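You operate a simulated robot arm through the tools that you are given. There is no shell and no other tool.

Carry out the task below with a simulated robot arm. There is one attempt and no reset: what you move stays moved.

TASK
Fill the basin to the blue band, wash the dirty blue pad in it, then drain it.
Fine: put the pad back and leave the red lever on CLOSED.
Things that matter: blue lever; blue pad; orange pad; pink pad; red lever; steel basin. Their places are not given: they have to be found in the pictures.

Only the result counts: the job must be done as asked and must still hold three seconds after the hand-in. Knocking over, shifting, dropping, spilling or breaking anything else fails it.

THE ROBOT
A 7-joint arm with a two-finger parallel gripper, fixed in place. Base frame: the origin is at the foot of the arm, x ahead of it, y to its left, z up. Readings come in m, rad, newtons and seconds.
Its first joint turns from -2.304 to 2.304 rad. Payload 3.91 kg.
The tool frame sits at the grasp point between the pads (the TCP): z along the fingers, y along the line on which they close. The tips reach 0.03 m beyond it. The gripper opens to 0.11 m. The fingers are 0.02 m wide and 0.01 m thick; the gripper's body (0.048 by 0.112 m) begins 0.055 m behind the TCP.
Orientation is told as [roll, pitch, yaw] about the base's x, y, z axes, in that order, counted from this pose: with the fingers straight down and closing along the base's y, the tool's x points along the base's -x, its y along +y and its z along -z.

THE INTERFACE
- The arm moves only by the tool arm_command. Its argument "deltas" is a list of rows, each an object of numbers (a shift or turn left out is 0, a gripper value left out holds the last): "rx", "ry", "rz": the turn, a rotation vector about the tool's x, y, z in units of 60 degrees (1.0 is 60 degrees); "x", "y", "z": the shift along the tool's x, y, z in units of 250 mm (1.0 is 250 mm); "fingers": the finger opening in m, from 0 to 0.11. In form: [{"rx": .., "ry": .., "rz": .., "x": .., "y": .., "z": .., "fingers": ..}, ...]. A call has 1 to 20 rows; each row is the pose to reach, as a shift and turn from the pose commanded when the call began, along the tool's axes at that moment. A call with a number of a shift or a turn outside -1 to 1 is refused whole. A row lasts 0.2 s, in which the tool goes at most 0.05 m and 0.15 rad; a call with a longer step from one row to the next is refused whole, and so is a gripper value outside its range. Where a pose cannot be reached the arm comes as near as it can. A force on the tool above 60 N (or 10 N above the force at the start of the call, whichever is more), or a blocked arm, ends the call early, and 0.2 s more pass. Each finger travels about 0.108 m/s and halts on what it meets, pressing with about 32 N; the grip force reading is that of the motor and also rises with nothing between the fingers. The clock runs only during rows and for 0.2 s after the last one: add rows that repeat a pose to give the fingers time. It gives the time, the measured TCP pose, the force on the tool (base axes), the opening and the grip force at its end, in the units of the frame above (readings bear some noise), with the torque about the TCP (base axes, N m) and any sound that the robot's microphone picked up, and new pictures: "pictures" is both (left out), scene, wrist or none.
- Cameras (640 x 400 px; columns grow to the right, rows downward): "scene" is fixed at [0.4042, -0.5145, 1.5726]; the picture's right is [0.98, 0.20, 0.00], its down [0.08, -0.39, -0.92] and it looks along [-0.18, 0.90, -0.40] (base axes); focal length 366 px, centre (320, 200). "wrist" rides on the gripper at [0.072, 0.017, -0.103] in the tool frame; the picture's right is [-0.23, 0.97, 0.00], its down [-0.76, -0.18, -0.62] and it looks along [-0.61, -0.14, 0.78] (tool axes); focal length 222 px, centre (320, 200).
- probe_pixels(camera, pixels): for up to 12 pixels [column, row] of the newest picture of that camera ("zoom" is the newest enlarged one), the place [x, y, z] in the base frame of the surface seen there, good to about 0.002 m, but the place of the scene camera against the robot may be out by one fixed shift of up to 0.018 m in any direction. No time passes.
- inspect(camera, box): a new picture of the part [left, top, right, bottom] of that camera's present view, enlarged. No time passes.
- hand_in(): hands the job in; it is judged then, once.

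Leave the gripper open and the arm clear of the work at the hand-in unless told otherwise.

The tools are called after ">>>" as a command line: name --argument value ..., lists and objects as JSON in quotes. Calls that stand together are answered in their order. arm_command: Moves the arm, as the interface text tells. Its arguments: {"type":"object","properties":{"deltas":{"type":"array"},"pictures":{"type":"string","enum":["both","scene","wrist","none"]}},"required":["deltas"]} The other tools are called the same way: probe_pixels (camera, pixels) gives the place of the surface under pixels of a picture; inspect (camera, box) takes an enlarged picture of a part of a camera's view; hand_in () hands the job in.

At the start:

```text
t: 0.0
tcp_pos: [0.3577, 0.5297, 1.3534]
ee_rot: [0.0, 0.0, -0.001]
wrist_force: [0.5, -1.0, -1.0]
wrist_torque: [-0.03, 0.0, -0.02]
gripper_width: 0.1102
grip_force: 0.0
```

scene: 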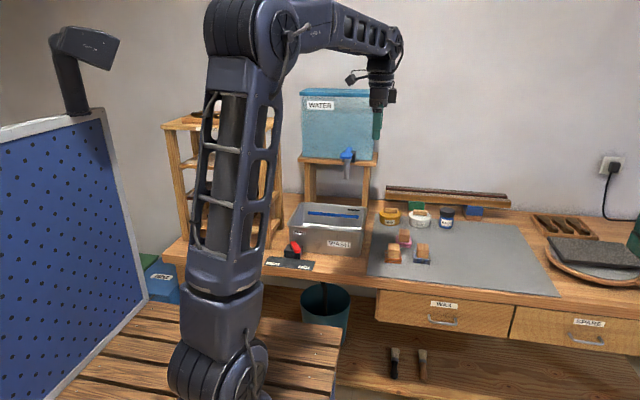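
wrist: 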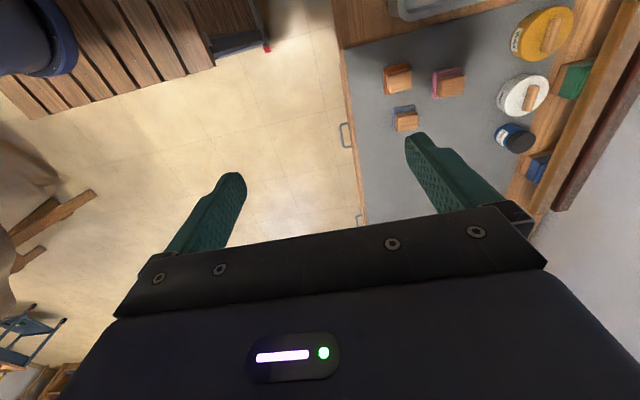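

I see a steel basin around (330,230), a water tank with a blue lever at (347,155), a red lever at (293,250), and pads around (393,255), (405,238) and (423,253). I'll enlarge these areas first.

>>> inspect --camera "scene" --box '[260, 80, 400, 168]'

>>> inspect --camera "scene" --box '[255, 190, 383, 270]'

>>> inspect --camera "scene" --box '[365, 195, 493, 275]'

>>> inspect --camera "wrist" --box '[340, 0, 600, 162]'

```text
4.55 times, centred on (330, 124) of scene
```

zoom: 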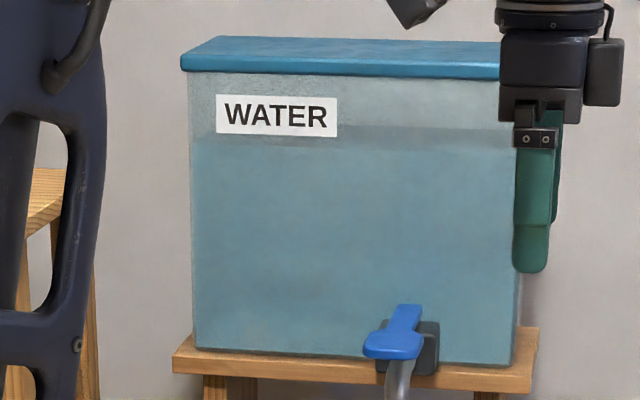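

```text
5.00 times, centred on (319, 230) of scene
```

zoom: 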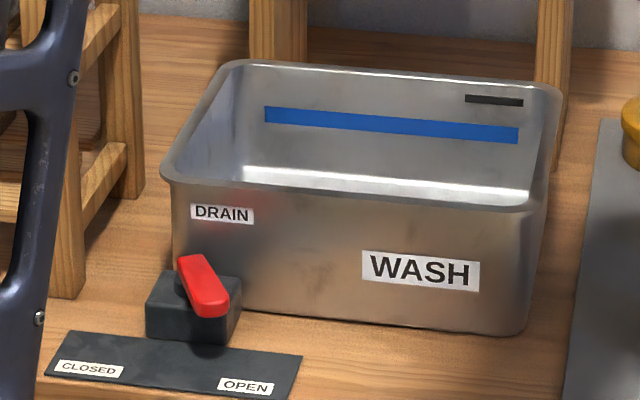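

```text
5.00 times, centred on (429, 235) of scene
```

zoom: 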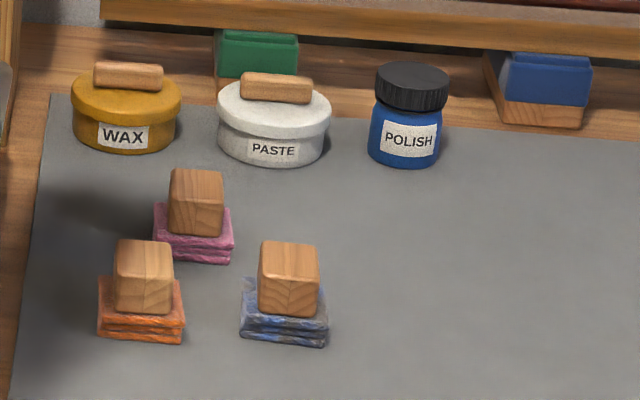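

```text
2.46 times, centred on (470, 81) of wrist
```

zoom: 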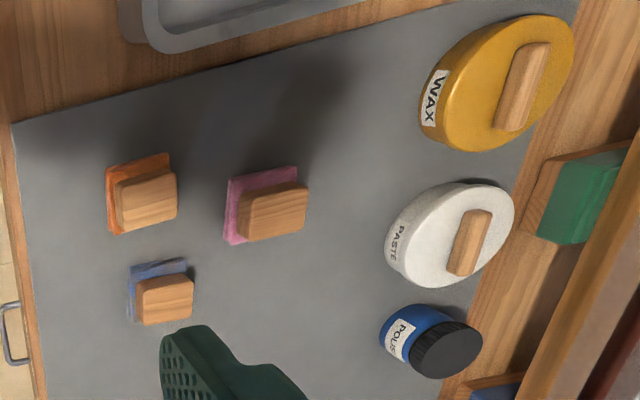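

The pad at (423,253) is the dirty blue one. The red lever seems to point towards OPEN. I'll probe the key places with both cameras.

>>> probe_pixels --camera "scene" --pixels '[[347, 149], [343, 157], [347, 176], [293, 243], [297, 250], [272, 264], [305, 268], [290, 207], [365, 207], [288, 226], [361, 233], [325, 226]]'

>>> probe_pixels --camera "wrist" --pixels '[[408, 120], [403, 109], [398, 72], [450, 83], [536, 95], [515, 138], [480, 60], [410, 15], [470, 1], [370, 40]]'

>>> probe_pixels --camera "scene" --pixels '[[423, 245], [422, 254], [394, 252], [404, 233], [418, 259], [440, 270], [473, 212], [420, 213], [447, 213], [330, 215], [345, 240], [341, 99]]'

>>> inspect --camera "scene" --box '[265, 230, 329, 270]'

>>> inspect --camera "scene" --box '[315, 140, 379, 180]'

```text
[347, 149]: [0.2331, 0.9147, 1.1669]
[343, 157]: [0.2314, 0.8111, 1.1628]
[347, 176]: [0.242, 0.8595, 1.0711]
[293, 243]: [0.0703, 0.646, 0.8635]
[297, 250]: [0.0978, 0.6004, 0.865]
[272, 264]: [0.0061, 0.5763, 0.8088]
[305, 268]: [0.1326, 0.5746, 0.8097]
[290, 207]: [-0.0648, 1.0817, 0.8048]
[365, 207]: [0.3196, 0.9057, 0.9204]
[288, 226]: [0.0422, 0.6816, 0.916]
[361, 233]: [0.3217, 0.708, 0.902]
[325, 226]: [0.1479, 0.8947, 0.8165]
```

```text
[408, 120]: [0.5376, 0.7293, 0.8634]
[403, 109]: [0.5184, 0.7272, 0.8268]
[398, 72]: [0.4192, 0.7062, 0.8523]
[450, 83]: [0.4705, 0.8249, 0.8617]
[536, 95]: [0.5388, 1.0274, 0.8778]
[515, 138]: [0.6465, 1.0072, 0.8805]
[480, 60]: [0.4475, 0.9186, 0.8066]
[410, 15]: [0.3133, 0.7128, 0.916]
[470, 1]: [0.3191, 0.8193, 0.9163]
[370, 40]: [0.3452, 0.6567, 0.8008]
```

```text
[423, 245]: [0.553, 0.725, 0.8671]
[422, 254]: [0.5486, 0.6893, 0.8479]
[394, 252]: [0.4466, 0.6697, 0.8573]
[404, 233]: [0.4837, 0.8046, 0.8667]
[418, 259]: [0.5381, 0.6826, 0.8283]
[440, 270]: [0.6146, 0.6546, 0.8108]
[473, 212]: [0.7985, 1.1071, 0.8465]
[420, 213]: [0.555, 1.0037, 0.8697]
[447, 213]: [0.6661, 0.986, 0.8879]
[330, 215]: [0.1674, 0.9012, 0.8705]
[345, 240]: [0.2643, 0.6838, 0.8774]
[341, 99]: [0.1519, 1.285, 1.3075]
```

```text
10.00 times, centred on (297, 250) of scene
```

zoom: 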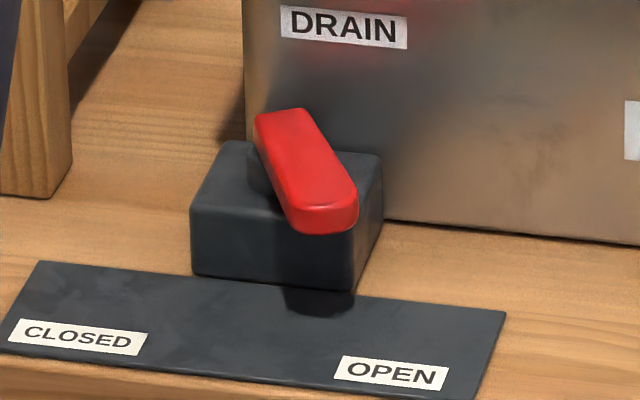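

```text
10.00 times, centred on (347, 160) of scene
```

zoom: 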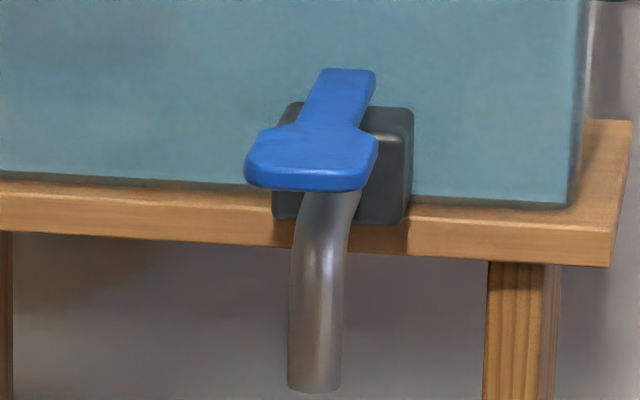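

Scene and wrist readings differ by 1–2 cm, as the interface warned, so I want wrist-camera views of everything. I'll move the hand to about (0.15, 0.53, 1.15) and turn it 60° so the wrist camera looks forward, then turn the rest.

>>> arm_command --deltas '[{"x": 0.1, "z": 0.1, "rz": -0.125}, {"x": 0.2, "z": 0.2, "rz": -0.25}, {"x": 0.3, "z": 0.3, "rz": -0.375}, {"x": 0.4, "z": 0.4, "rz": -0.5}, {"x": 0.5, "z": 0.5, "rz": -0.625}, {"x": 0.6, "z": 0.6, "rz": -0.75}, {"x": 0.7, "z": 0.7, "rz": -0.875}, {"x": 0.8, "z": 0.8, "rz": -1.0}]' --pictures "both"

```text
t: 1.8
tcp_pos: [0.1584, 0.5277, 1.152]
ee_rot: [0.001, 0.0, 1.049]
wrist_force: [0.6, -1.0, 0.0]
wrist_torque: [0.01, 0.02, 0.0]
gripper_width: 0.1099
grip_force: 0.0
```

scene: 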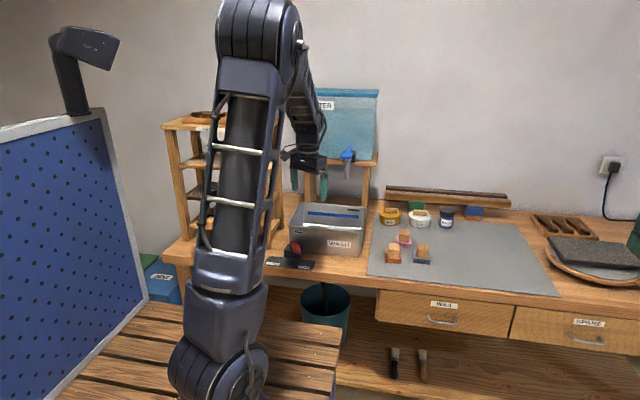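
wrist: 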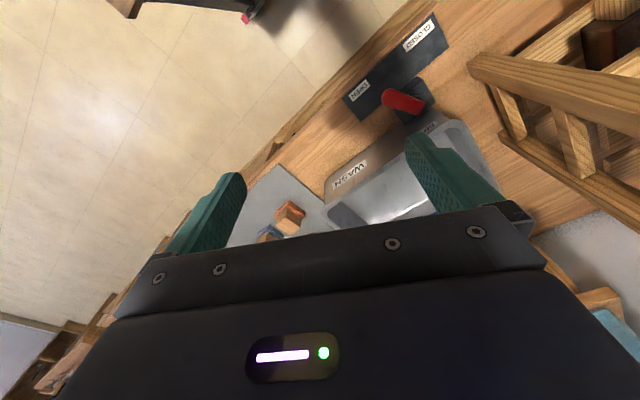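

I can now see the red lever at (405,100), its plate and the basin in the wrist view. I'll enlarge it and probe.

>>> inspect --camera "wrist" --box '[320, 20, 500, 132]'

>>> probe_pixels --camera "wrist" --pixels '[[388, 95], [405, 102], [420, 105], [420, 36], [360, 91], [428, 90], [418, 80], [350, 175], [332, 205], [455, 128], [390, 100], [480, 125]]'

```text
3.56 times, centred on (410, 76) of wrist
```

zoom: 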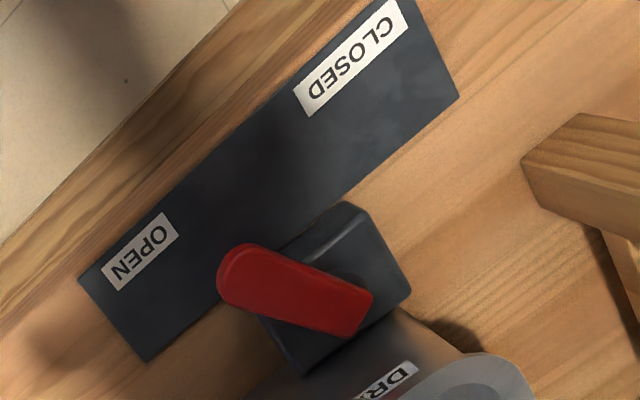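

```text
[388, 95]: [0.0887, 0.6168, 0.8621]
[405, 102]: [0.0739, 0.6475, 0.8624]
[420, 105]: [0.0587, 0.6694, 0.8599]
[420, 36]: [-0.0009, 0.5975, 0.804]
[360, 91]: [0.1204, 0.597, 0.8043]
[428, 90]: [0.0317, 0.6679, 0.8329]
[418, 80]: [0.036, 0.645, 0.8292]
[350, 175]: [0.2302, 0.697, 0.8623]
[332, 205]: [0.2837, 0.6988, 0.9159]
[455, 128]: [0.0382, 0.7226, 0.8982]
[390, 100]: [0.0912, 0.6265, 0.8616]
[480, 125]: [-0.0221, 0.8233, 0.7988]
```

The scene camera is off by about (+0.01, −0.02, +0.005). I'll probe the lever ends, the block corners and the basin in this zoom.

>>> probe_pixels --camera "zoom" --pixels '[[225, 290], [235, 255], [365, 300], [350, 328], [300, 290], [345, 210], [405, 275], [272, 240], [300, 350], [350, 275], [230, 310]]'

>>> inspect --camera "wrist" --box '[230, 100, 530, 288]'

```text
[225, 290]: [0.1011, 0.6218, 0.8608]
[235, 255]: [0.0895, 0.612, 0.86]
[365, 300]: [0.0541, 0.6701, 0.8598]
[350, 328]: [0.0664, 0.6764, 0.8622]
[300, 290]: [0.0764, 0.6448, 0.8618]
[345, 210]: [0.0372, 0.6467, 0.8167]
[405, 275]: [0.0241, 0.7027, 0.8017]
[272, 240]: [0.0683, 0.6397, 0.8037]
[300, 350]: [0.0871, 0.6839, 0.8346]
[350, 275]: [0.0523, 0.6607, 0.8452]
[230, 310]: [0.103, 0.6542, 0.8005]
```

```text
2.13 times, centred on (380, 194) of wrist
```

zoom: 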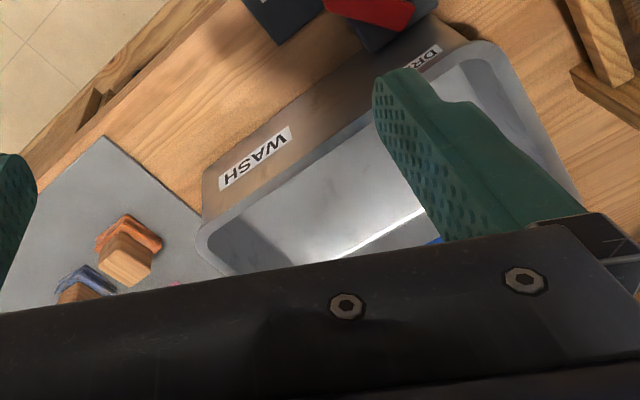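

The lever runs from its pivot near (0.06,0.668) to its tip at about (0.097,0.615), with its top at z 0.861, so it points to the OPEN side. I'll turn the hand 30° more (to yaw 90°), close the fingers and come down to about z 0.95 in front of the bench.

>>> arm_command --deltas '[{"z": 0.16, "rz": -0.125, "fingers": 0.0}, {"z": 0.32, "rz": -0.25, "fingers": 0.0}, {"z": 0.48, "rz": -0.375, "fingers": 0.0}, {"z": 0.64, "rz": -0.5, "fingers": 0.0}, {"z": 0.8, "rz": -0.5, "fingers": 0.0}]'

```text
t: 3.0
tcp_pos: [0.1587, 0.5315, 0.954]
ee_rot: [0.0, 0.0, 1.573]
wrist_force: [-0.2, 0.3, 0.0]
wrist_torque: [0.02, 0.05, 0.0]
gripper_width: 0.0
grip_force: 32.0
```

scene: 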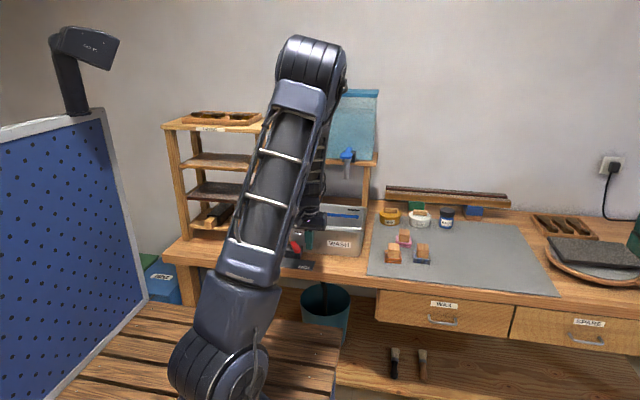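
wrist: 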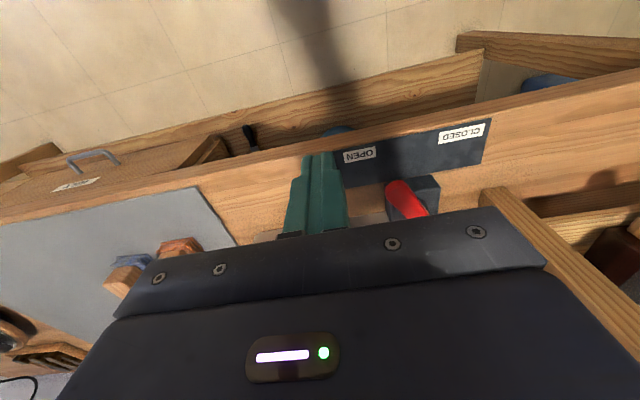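

The closed fingers are at (0.159,0.531,0.954). I'll place them right of the lever tip at (0.135,0.605), then lower so the tips reach z≈0.843.

>>> arm_command --deltas '[{"x": -0.15, "y": 0.05}, {"x": -0.294, "y": 0.096}, {"x": -0.294, "y": 0.096, "z": 0.16}, {"x": -0.294, "y": 0.096, "z": 0.324}, {"x": -0.294, "y": 0.096, "z": 0.324}]'

```text
t: 4.2
tcp_pos: [0.1351, 0.6057, 0.8698]
ee_rot: [0.0, 0.001, 1.571]
wrist_force: [-0.3, -0.1, 0.8]
wrist_torque: [0.03, -0.03, 0.0]
gripper_width: 0.0
grip_force: 31.6
```

scene: 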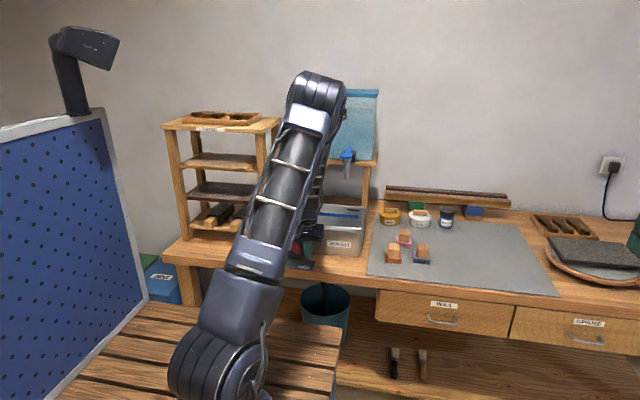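
wrist: 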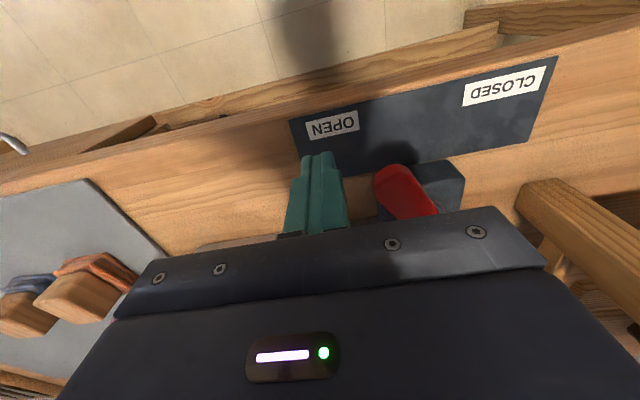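

The fingers stand just right of the lever tip. I'll push slowly towards −x at y≈0.613 until about x=0.052, where a symmetric CLOSED position would be.

>>> arm_command --deltas '[{"x": -0.03, "y": 0.05}, {"x": -0.04, "y": 0.1}, {"x": -0.04, "y": 0.14}, {"x": -0.035, "y": 0.18}, {"x": -0.03, "y": 0.22}, {"x": -0.02, "y": 0.26}, {"x": -0.015, "y": 0.3}, {"x": -0.015, "y": 0.332}]'

```text
t: 5.0
tcp_pos: [0.1062, 0.61, 0.8687]
ee_rot: [-0.007, 0.011, 1.567]
wrist_force: [7.1, -8.1, 2.1]
wrist_torque: [-0.03, -0.04, 0.02]
gripper_width: 0.0
grip_force: 32.2
stopped in row 4: the force on the tool passed its limit at 71 N (the readings are from after the stop); the commanded pose is now the measured one
```

scene: 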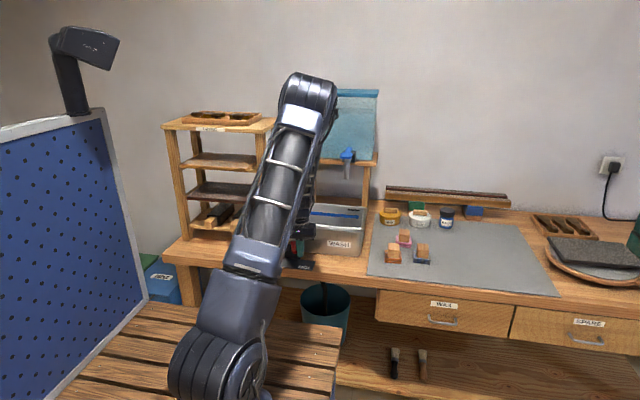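
wrist: 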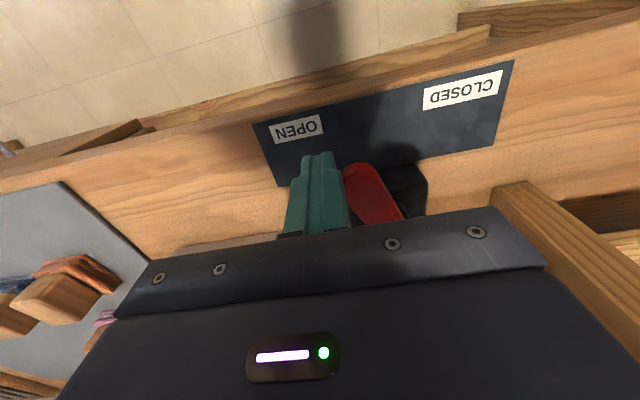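

The push stopped at 71 N after contact. I'll check whether the lever moved and what the fingers touch.

>>> inspect --camera "wrist" --box '[240, 50, 520, 225]'

>>> probe_pixels --camera "wrist" --pixels '[[352, 172], [365, 166], [372, 190], [395, 212], [319, 158], [400, 180], [420, 175]]'

>>> inspect --camera "scene" --box '[265, 220, 345, 270]'

```text
2.29 times, centred on (380, 138) of wrist
```

zoom: 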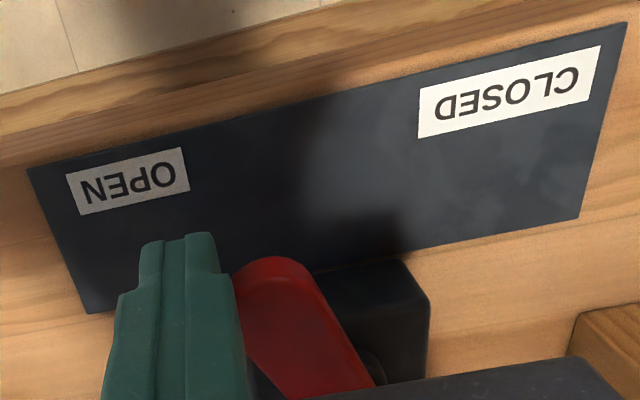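

```text
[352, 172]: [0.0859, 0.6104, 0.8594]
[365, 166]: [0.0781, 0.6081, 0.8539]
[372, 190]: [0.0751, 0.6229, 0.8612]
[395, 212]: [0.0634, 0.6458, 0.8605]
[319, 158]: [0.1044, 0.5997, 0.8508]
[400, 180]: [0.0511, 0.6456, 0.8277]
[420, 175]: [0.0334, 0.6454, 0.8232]
```

```text
8.00 times, centred on (305, 245) of scene
```

zoom: 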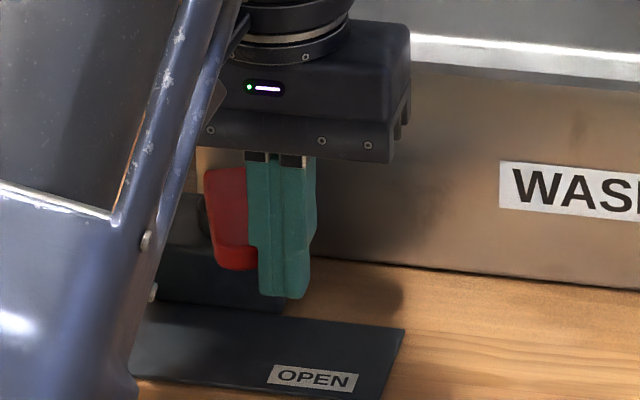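

The lever has turned about 8° and does move, so the speed was too high. I'll continue at 5 mm per row along the arc.

>>> arm_command --deltas '[{"y": 0.02}, {"y": 0.04}, {"y": 0.06}, {"y": 0.08}, {"y": 0.1}, {"y": 0.12}, {"y": 0.14}, {"y": 0.16}, {"y": 0.18}, {"y": 0.2}, {"y": 0.22}]'

```text
t: 5.6
tcp_pos: [0.099, 0.6084, 0.8679]
ee_rot: [-0.009, 0.014, 1.564]
wrist_force: [-0.2, -1.2, 0.5]
wrist_torque: [0.0, 0.01, 0.0]
gripper_width: 0.0001
grip_force: 32.4
stopped in row 2: the force on the tool passed its limit at 64 N (the readings are from after the stop); the commanded pose is now the measured one
```

scene: 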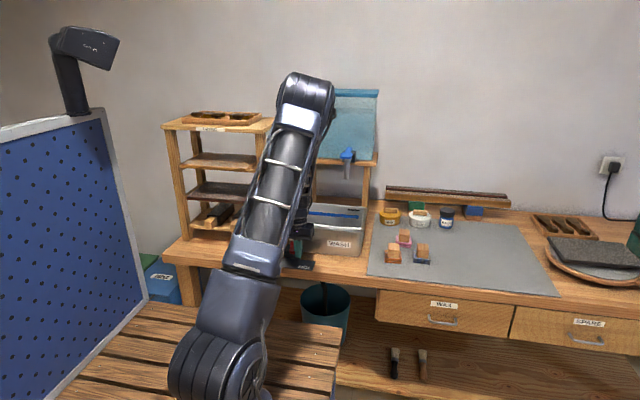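
wrist: 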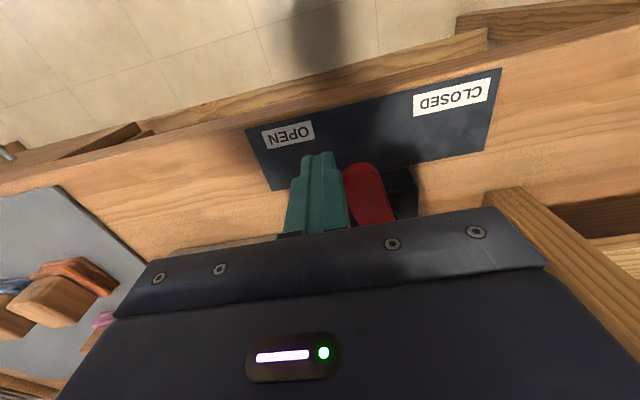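

The lever is stiff, perhaps damped: it moved 7 mm and then passed 60 N again. I'll go slower, 2 mm per row.

>>> arm_command --deltas '[{"y": 0.008}, {"y": 0.016}, {"y": 0.024}, {"y": 0.032}, {"y": 0.04}, {"y": 0.048}, {"y": 0.056}, {"y": 0.064}, {"y": 0.072}, {"y": 0.08}]' --pictures "wrist"

```text
t: 7.8
tcp_pos: [0.0783, 0.6082, 0.8678]
ee_rot: [-0.008, 0.013, 1.566]
wrist_force: [0.2, -0.4, 0.0]
wrist_torque: [-0.03, -0.01, 0.02]
gripper_width: 0.0
grip_force: 32.1
```

wrist: 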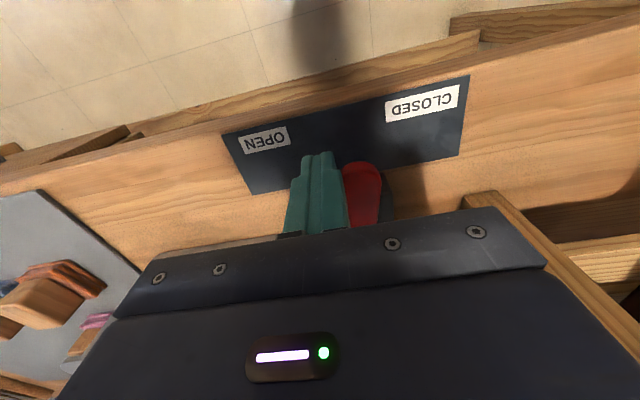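

It now moves with little force and the lever points nearly straight. I'll continue at 2 mm per row towards CLOSED.

>>> arm_command --deltas '[{"y": 0.008}, {"y": 0.016}, {"y": 0.024}, {"y": 0.032}, {"y": 0.04}, {"y": 0.048}, {"y": 0.056}, {"y": 0.064}, {"y": 0.072}, {"y": 0.08}, {"y": 0.088}, {"y": 0.096}, {"y": 0.104}, {"y": 0.112}, {"y": 0.12}]' --pictures "wrist"

```text
t: 11.0
tcp_pos: [0.0533, 0.6078, 0.868]
ee_rot: [-0.012, 0.017, 1.562]
wrist_force: [45.2, -13.0, 12.4]
wrist_torque: [0.03, -0.36, -0.32]
gripper_width: 0.0
grip_force: 32.0
```

wrist: 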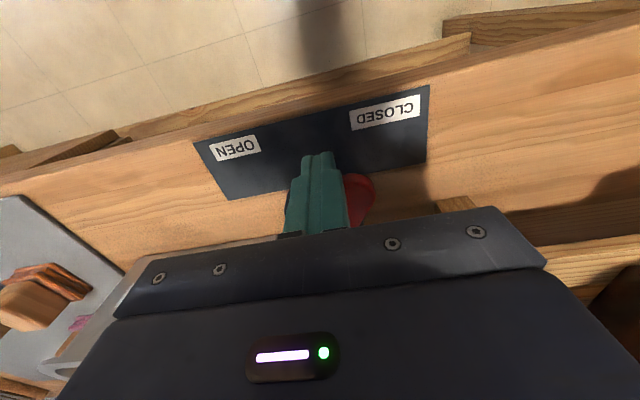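

A steady 45 N at x=0.053 fits the mirror image of the starting angle, so this looks like the stop at CLOSED. I'll back off to the right and rise to check.

>>> arm_command --deltas '[{"y": -0.06}, {"y": -0.16}, {"y": -0.2, "x": 0.1, "z": -0.15}, {"y": -0.3, "x": 0.2, "z": -0.3}, {"y": -0.45, "x": 0.25, "z": -0.45}, {"y": -0.6, "x": 0.25, "z": -0.6}, {"y": -0.6, "x": 0.25, "z": -0.75}]'

```text
refused: row 4 steps farther than a row can; nothing moved
```

>>> arm_command --deltas '[{"y": -0.06}, {"y": -0.16}, {"y": -0.2, "x": 0.08, "z": -0.12}, {"y": -0.28, "x": 0.16, "z": -0.24}, {"y": -0.38, "x": 0.24, "z": -0.36}, {"y": -0.5, "x": 0.24, "z": -0.48}, {"y": -0.6, "x": 0.24, "z": -0.6}, {"y": -0.6, "x": 0.24, "z": -0.75}]'

```text
t: 12.8
tcp_pos: [0.1964, 0.5501, 1.0573]
ee_rot: [-0.008, 0.017, 1.564]
wrist_force: [0.0, -0.1, 0.1]
wrist_torque: [0.05, 0.06, 0.0]
gripper_width: 0.0003
grip_force: 31.7
```

scene: 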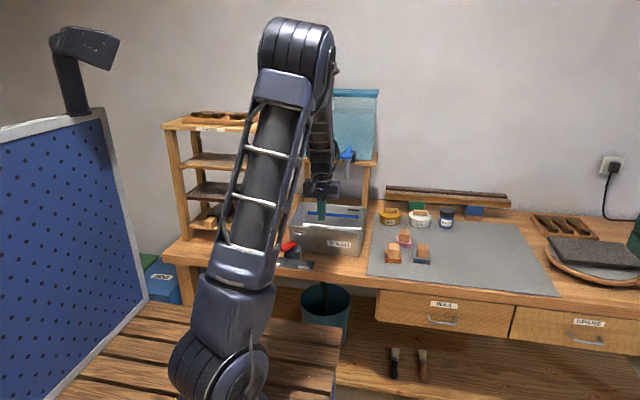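
wrist: 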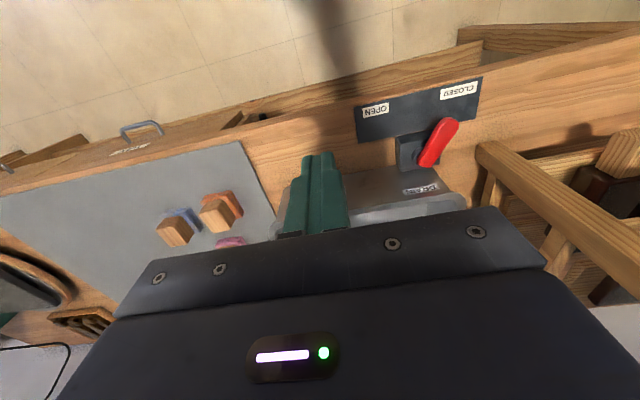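

>>> inspect --camera "wrist" --box '[340, 65, 500, 165]'

>>> probe_pixels --camera "wrist" --pixels '[[448, 124], [438, 145], [428, 163], [180, 235], [218, 218], [195, 212], [375, 108], [456, 92]]'

>>> inspect --camera "wrist" --box '[120, 160, 280, 260]'

```text
4.00 times, centred on (420, 115) of wrist
```

zoom: 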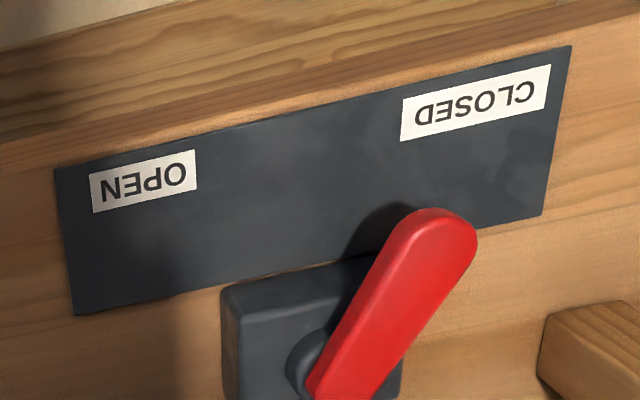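

```text
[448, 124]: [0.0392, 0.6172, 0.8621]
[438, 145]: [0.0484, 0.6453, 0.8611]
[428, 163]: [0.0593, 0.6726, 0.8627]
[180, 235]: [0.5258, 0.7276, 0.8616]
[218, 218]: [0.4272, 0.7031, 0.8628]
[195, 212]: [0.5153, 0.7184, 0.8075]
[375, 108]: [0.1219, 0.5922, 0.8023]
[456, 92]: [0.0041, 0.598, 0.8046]
```

```text
4.00 times, centred on (200, 210) of wrist
```

zoom: 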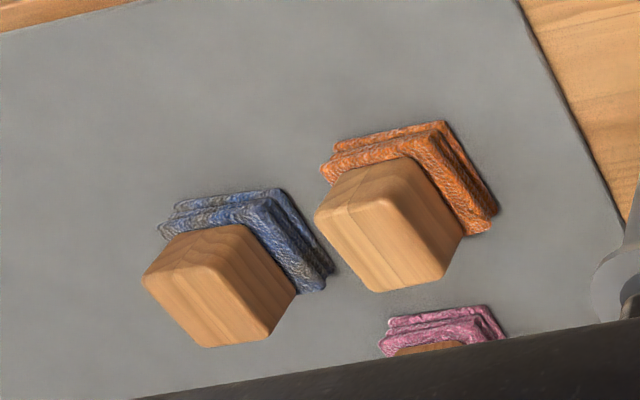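

The red lever now points at CLOSED (tip (0.035,0.612), mirror image of the start). Next is the blue lever on the tap. I'll rise and move forward for a wrist view of it, also correcting the small tilt.

>>> arm_command --deltas '[{"z": -0.15}, {"z": -0.33}, {"z": -0.5, "rx": -0.004, "ry": -0.008}, {"z": -0.67, "rx": -0.008, "ry": -0.016}, {"z": -0.84, "rx": -0.008, "ry": -0.016, "x": -0.05}, {"z": -1.0, "rx": -0.008, "ry": -0.016, "x": -0.1}]' --pictures "none"

>>> arm_command --deltas '[{"z": -0.1, "x": -0.12}, {"z": -0.2, "x": -0.24}, {"z": -0.3, "x": -0.36}, {"z": -0.38, "x": -0.42}]'

```text
t: 14.2
tcp_pos: [0.1932, 0.5801, 1.308]
ee_rot: [-0.001, 0.002, 1.565]
wrist_force: [0.2, 1.2, -0.7]
wrist_torque: [-0.02, -0.02, 0.03]
gripper_width: 0.0001
grip_force: 32.4
```

```text
t: 15.2
tcp_pos: [0.1956, 0.6841, 1.3997]
ee_rot: [0.0, 0.0, 1.565]
wrist_force: [-0.5, 0.0, 0.3]
wrist_torque: [0.0, -0.02, 0.01]
gripper_width: 0.0
grip_force: 32.3
```

scene: 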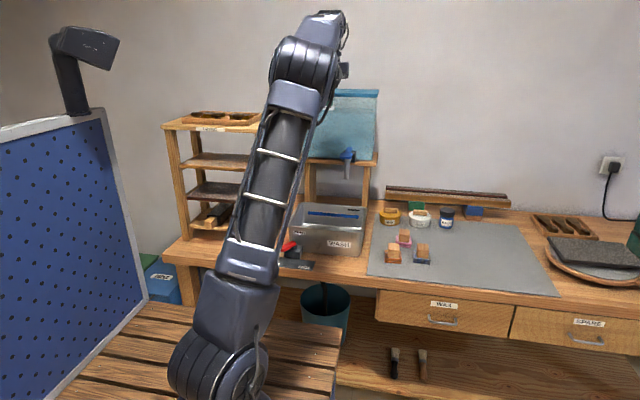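
wrist: 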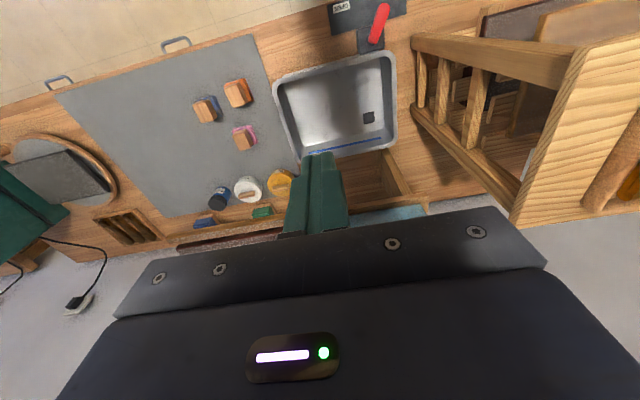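

I can see the basin and its drain at (368,118) from above. The tap is hidden behind the closed fingers, so I'll open them.

>>> arm_command --deltas '[{"fingers": 0.11, "z": -0.08}, {"fingers": 0.11, "z": -0.08}, {"fingers": 0.11, "z": -0.08}]'

```text
t: 16.0
tcp_pos: [0.1947, 0.6857, 1.4214]
ee_rot: [0.0, 0.0, 1.566]
wrist_force: [-0.5, -0.4, 1.2]
wrist_torque: [-0.01, -0.01, 0.01]
gripper_width: 0.1103
grip_force: 0.1
```

scene: 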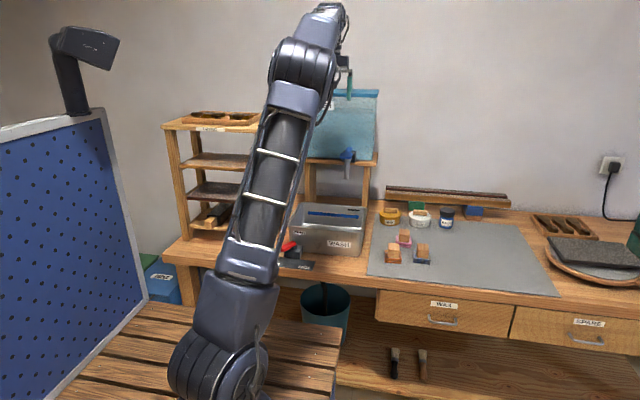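
wrist: 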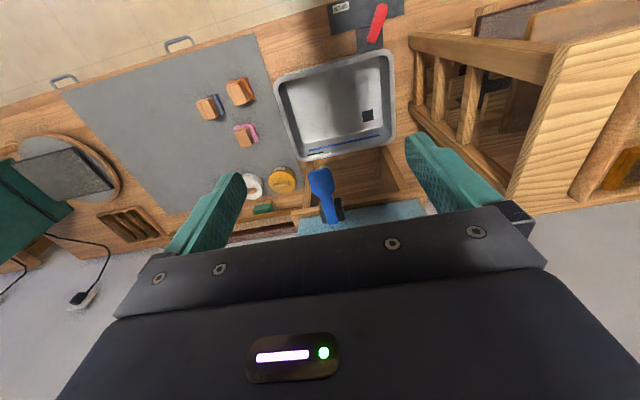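

>>> inspect --camera "wrist" --box '[256, 130, 416, 230]'

>>> probe_pixels --camera "wrist" --pixels '[[320, 173], [310, 178], [331, 173], [322, 185], [326, 195], [328, 208], [333, 221], [337, 207], [400, 205], [350, 210], [272, 90], [395, 60]]'

>>> probe_pixels --camera "wrist" --pixels '[[394, 140], [300, 155], [330, 110], [368, 116], [345, 142], [206, 107], [218, 102], [240, 92], [245, 134], [282, 177], [252, 187], [400, 170]]'

```text
4.00 times, centred on (336, 180) of wrist
```

zoom: 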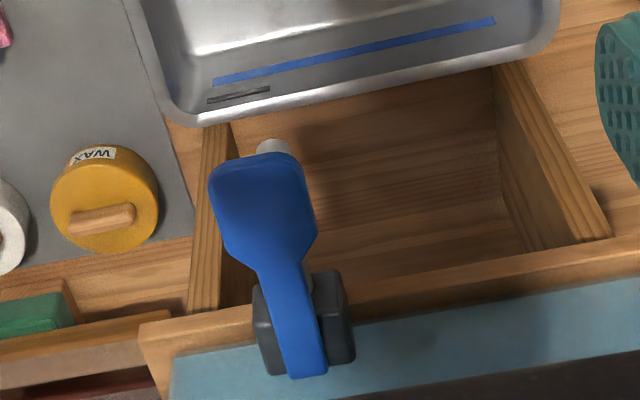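

```text
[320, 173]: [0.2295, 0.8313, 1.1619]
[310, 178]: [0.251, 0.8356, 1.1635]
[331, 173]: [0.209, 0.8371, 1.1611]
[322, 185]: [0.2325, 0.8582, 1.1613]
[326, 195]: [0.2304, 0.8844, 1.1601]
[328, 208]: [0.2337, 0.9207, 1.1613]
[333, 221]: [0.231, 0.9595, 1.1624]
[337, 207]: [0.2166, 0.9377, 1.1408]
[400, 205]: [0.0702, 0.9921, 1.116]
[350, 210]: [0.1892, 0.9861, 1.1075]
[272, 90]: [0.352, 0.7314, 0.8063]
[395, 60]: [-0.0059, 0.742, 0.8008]
```

```text
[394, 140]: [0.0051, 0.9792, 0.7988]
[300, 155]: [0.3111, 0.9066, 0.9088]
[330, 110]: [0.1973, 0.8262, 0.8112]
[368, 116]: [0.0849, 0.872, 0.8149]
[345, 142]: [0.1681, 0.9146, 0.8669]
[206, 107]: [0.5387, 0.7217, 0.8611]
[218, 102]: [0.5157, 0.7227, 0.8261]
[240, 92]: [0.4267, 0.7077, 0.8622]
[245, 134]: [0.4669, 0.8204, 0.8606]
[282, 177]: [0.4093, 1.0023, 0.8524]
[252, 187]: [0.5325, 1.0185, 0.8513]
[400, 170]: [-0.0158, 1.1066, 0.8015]
```

The blue lever is a flat paddle at z≈1.162, from a pivot at y≈0.95 to a wide front end at (0.23,0.83). I'll close the fingers and hover above its front end to test gently which way it moves.

>>> arm_command --deltas '[{"x": -0.13, "y": -0.03, "z": 0.1, "fingers": 0}, {"x": -0.26, "y": -0.06, "z": 0.22, "fingers": 0}, {"x": -0.38, "y": -0.09, "z": 0.36, "fingers": 0}, {"x": -0.5, "y": -0.12, "z": 0.5, "fingers": 0}, {"x": -0.62, "y": -0.14, "z": 0.62, "fingers": 0}, {"x": -0.64, "y": -0.14, "z": 0.75, "fingers": 0}, {"x": -0.64, "y": -0.14, "z": 0.82, "fingers": 0}]'

```text
t: 17.6
tcp_pos: [0.2315, 0.8421, 1.2165]
ee_rot: [0.0, -0.001, 1.566]
wrist_force: [-0.4, 0.0, 0.1]
wrist_torque: [0.03, -0.01, 0.01]
gripper_width: 0.0
grip_force: 32.6
```

scene: 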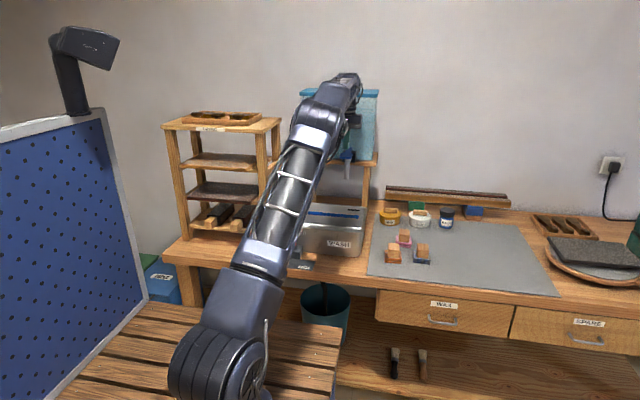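
wrist: 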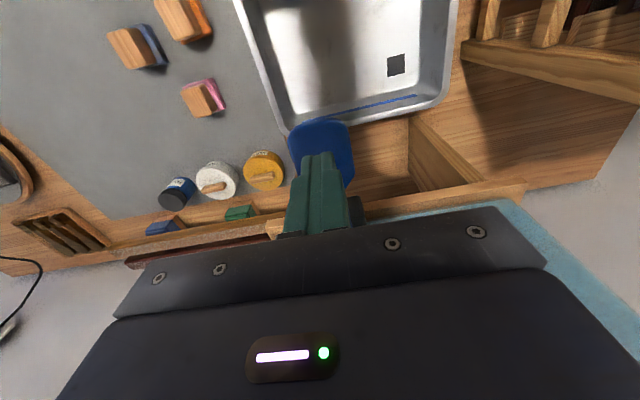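

The finger tips hover about 25 mm above the paddle. I'll lower slowly to feel the contact.

>>> arm_command --deltas '[{"z": 0.04}, {"z": 0.075}, {"z": 0.085}, {"z": 0.092}, {"z": 0.1}, {"z": 0.108}, {"z": 0.116}]' --pictures "wrist"

```text
t: 19.2
tcp_pos: [0.2308, 0.8445, 1.189]
ee_rot: [0.0, 0.002, 1.565]
wrist_force: [-1.3, -0.3, 0.7]
wrist_torque: [-0.01, -0.03, 0.0]
gripper_width: 0.0
grip_force: 31.6
```

wrist: 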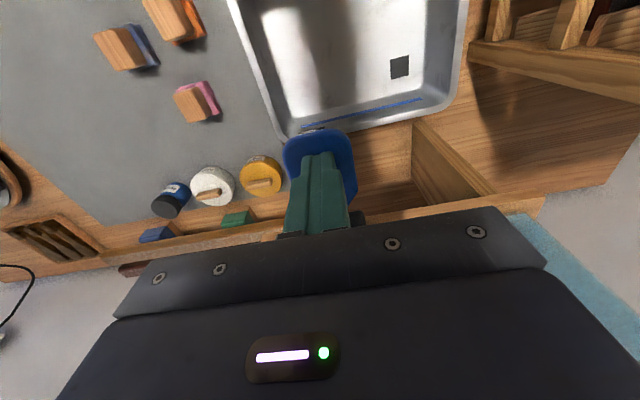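

No force yet at z 1.189, so I'll go on down a little.

>>> arm_command --deltas '[{"z": 0.006}, {"z": 0.012}, {"z": 0.018}, {"z": 0.024}, {"z": 0.03}]' --pictures "wrist"

```text
t: 20.4
tcp_pos: [0.2301, 0.8456, 1.1799]
ee_rot: [0.001, -0.001, 1.566]
wrist_force: [-0.1, -1.1, 1.4]
wrist_torque: [0.0, 0.02, 0.03]
gripper_width: 0.0
grip_force: 31.4
```

wrist: 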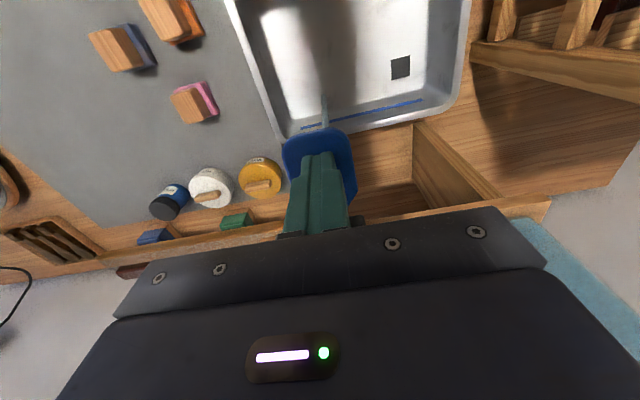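

A thin stream seems to appear at (325,110), so pressing down opens the tap. I'll look closer.

>>> inspect --camera "wrist" --box '[256, 60, 416, 160]'

>>> inspect --camera "scene" --box '[290, 140, 386, 200]'

>>> inspect --camera "scene" --box '[285, 195, 381, 255]'

```text
4.00 times, centred on (336, 110) of wrist
```

zoom: 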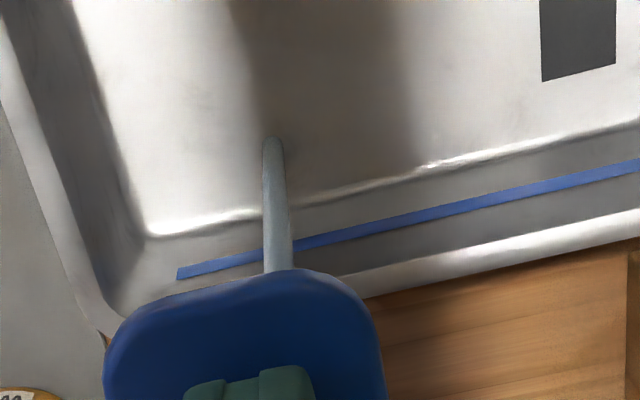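

```text
6.67 times, centred on (338, 170) of scene
```

zoom: 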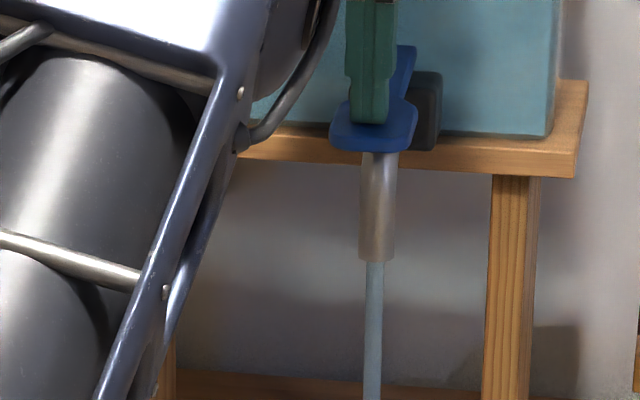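

```text
6.67 times, centred on (333, 225) of scene
```

zoom: 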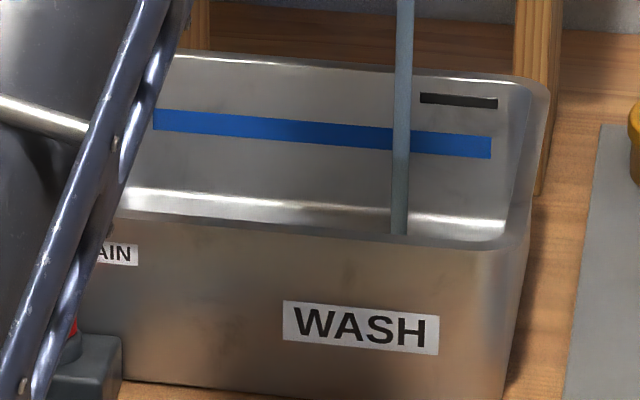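

Water is running into the basin. I'll hold the lever, wait one second, and probe the level against the band.

>>> arm_command --deltas '[{"z": 0.0}, {"z": 0.0}, {"z": 0.0}, {"z": 0.0}, {"z": 0.0}]'

>>> probe_pixels --camera "wrist" --pixels '[[360, 60], [290, 40], [380, 100], [345, 118], [400, 66], [420, 99], [419, 102], [350, 121], [382, 108], [382, 111]]'

>>> inspect --camera "wrist" --box '[220, 0, 480, 162]'

```text
t: 21.6
tcp_pos: [0.2316, 0.8449, 1.1809]
ee_rot: [0.002, 0.0, 1.565]
wrist_force: [0.2, -0.7, 1.8]
wrist_torque: [0.03, 0.0, 0.03]
gripper_width: 0.0
grip_force: 32.6
```

scene: 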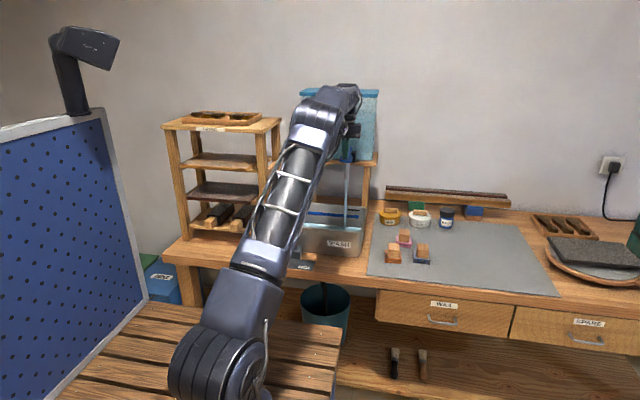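
wrist: 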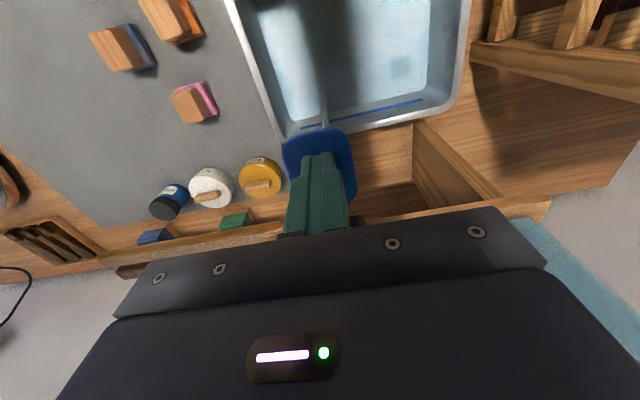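

```text
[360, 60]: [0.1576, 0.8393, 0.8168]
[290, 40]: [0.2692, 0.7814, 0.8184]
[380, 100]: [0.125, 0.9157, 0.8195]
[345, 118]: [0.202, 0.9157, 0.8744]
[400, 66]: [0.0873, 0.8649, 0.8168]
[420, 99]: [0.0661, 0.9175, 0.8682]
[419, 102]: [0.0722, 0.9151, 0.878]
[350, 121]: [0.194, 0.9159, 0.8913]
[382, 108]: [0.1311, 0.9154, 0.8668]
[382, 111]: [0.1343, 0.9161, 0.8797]
```

```text
2.46 times, centred on (350, 81) of wrist
```

zoom: 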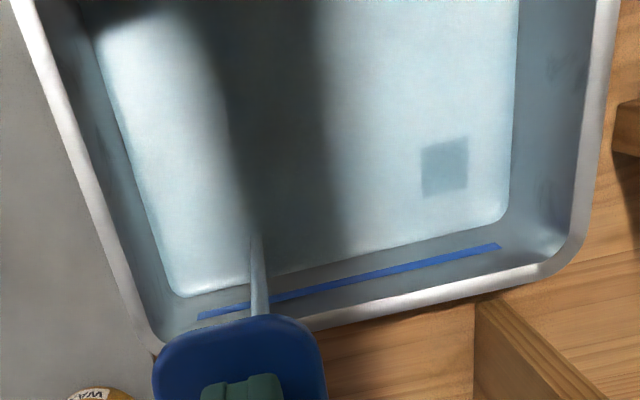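

The surface is at about z 0.817, so it rises roughly 3 mm/s. I'll find the band's exact edges while no time passes.

>>> inspect --camera "wrist" --box '[350, 90, 430, 140]'

>>> probe_pixels --camera "zoom" --pixels '[[250, 130], [250, 136], [250, 142], [250, 148], [250, 154], [250, 160], [250, 166], [250, 172], [250, 180], [250, 200], [250, 240], [250, 110]]'

```text
8.00 times, centred on (390, 115) of wrist
```

zoom: 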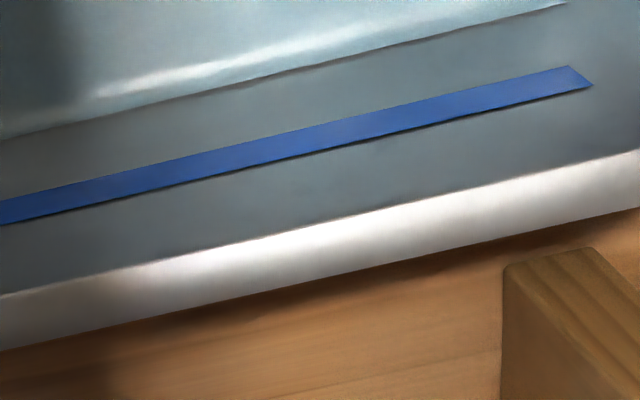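

```text
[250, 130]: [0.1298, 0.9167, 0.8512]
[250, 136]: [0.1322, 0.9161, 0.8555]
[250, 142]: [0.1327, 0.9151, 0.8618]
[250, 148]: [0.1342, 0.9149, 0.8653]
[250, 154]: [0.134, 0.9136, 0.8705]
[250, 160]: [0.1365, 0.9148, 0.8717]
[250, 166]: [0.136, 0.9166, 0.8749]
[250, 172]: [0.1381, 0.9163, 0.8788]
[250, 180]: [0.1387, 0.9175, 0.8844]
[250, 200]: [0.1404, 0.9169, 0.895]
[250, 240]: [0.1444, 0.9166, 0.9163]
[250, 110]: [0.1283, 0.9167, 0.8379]
```

The band runs from z≈0.857 to 0.8745, so the target level is about 0.866. First I'll test whether the lever springs back by raising the fingers 20 mm.

>>> arm_command --deltas '[{"z": -0.04}, {"z": -0.08}, {"z": -0.1}]'

>>> inspect --camera "scene" --box '[290, 140, 386, 200]'

>>> inspect --camera "wrist" --box '[256, 60, 416, 160]'

>>> probe_pixels --camera "wrist" --pixels '[[360, 60], [290, 40], [380, 80], [400, 66], [305, 135], [340, 137], [320, 140]]'

```text
t: 22.4
tcp_pos: [0.2305, 0.8437, 1.2053]
ee_rot: [0.0, 0.0, 1.564]
wrist_force: [-0.5, 0.0, 0.8]
wrist_torque: [0.01, 0.0, -0.01]
gripper_width: 0.0
grip_force: 32.2
```

scene: 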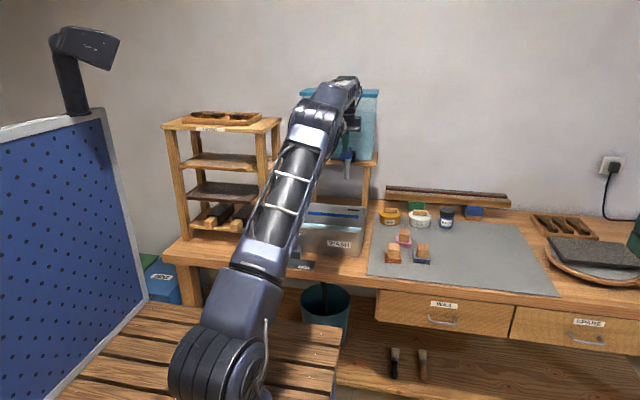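
wrist: 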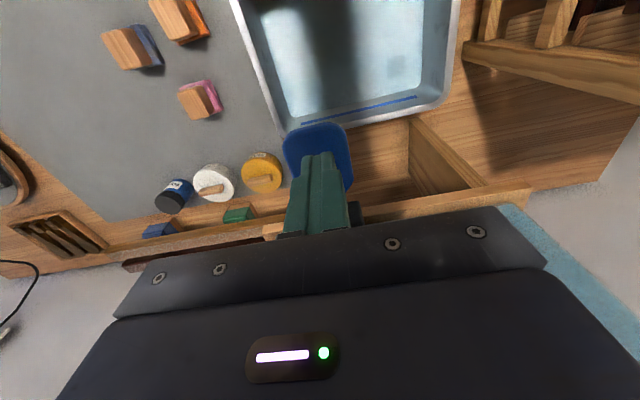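

```text
6.67 times, centred on (338, 170) of scene
```

zoom: 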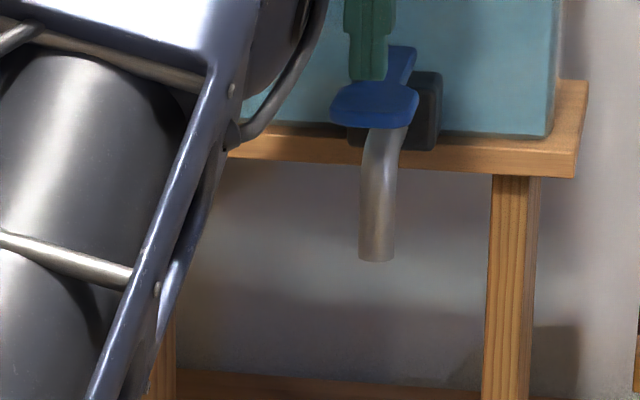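

```text
4.00 times, centred on (336, 110) of wrist
```

zoom: 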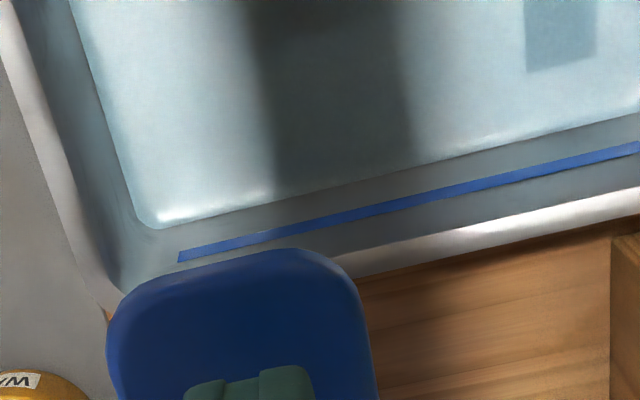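

```text
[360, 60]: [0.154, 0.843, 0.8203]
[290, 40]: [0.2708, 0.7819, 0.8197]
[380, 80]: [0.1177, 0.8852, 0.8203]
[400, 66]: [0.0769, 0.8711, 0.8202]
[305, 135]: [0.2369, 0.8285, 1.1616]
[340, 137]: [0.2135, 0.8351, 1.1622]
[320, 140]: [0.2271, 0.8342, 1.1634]
```

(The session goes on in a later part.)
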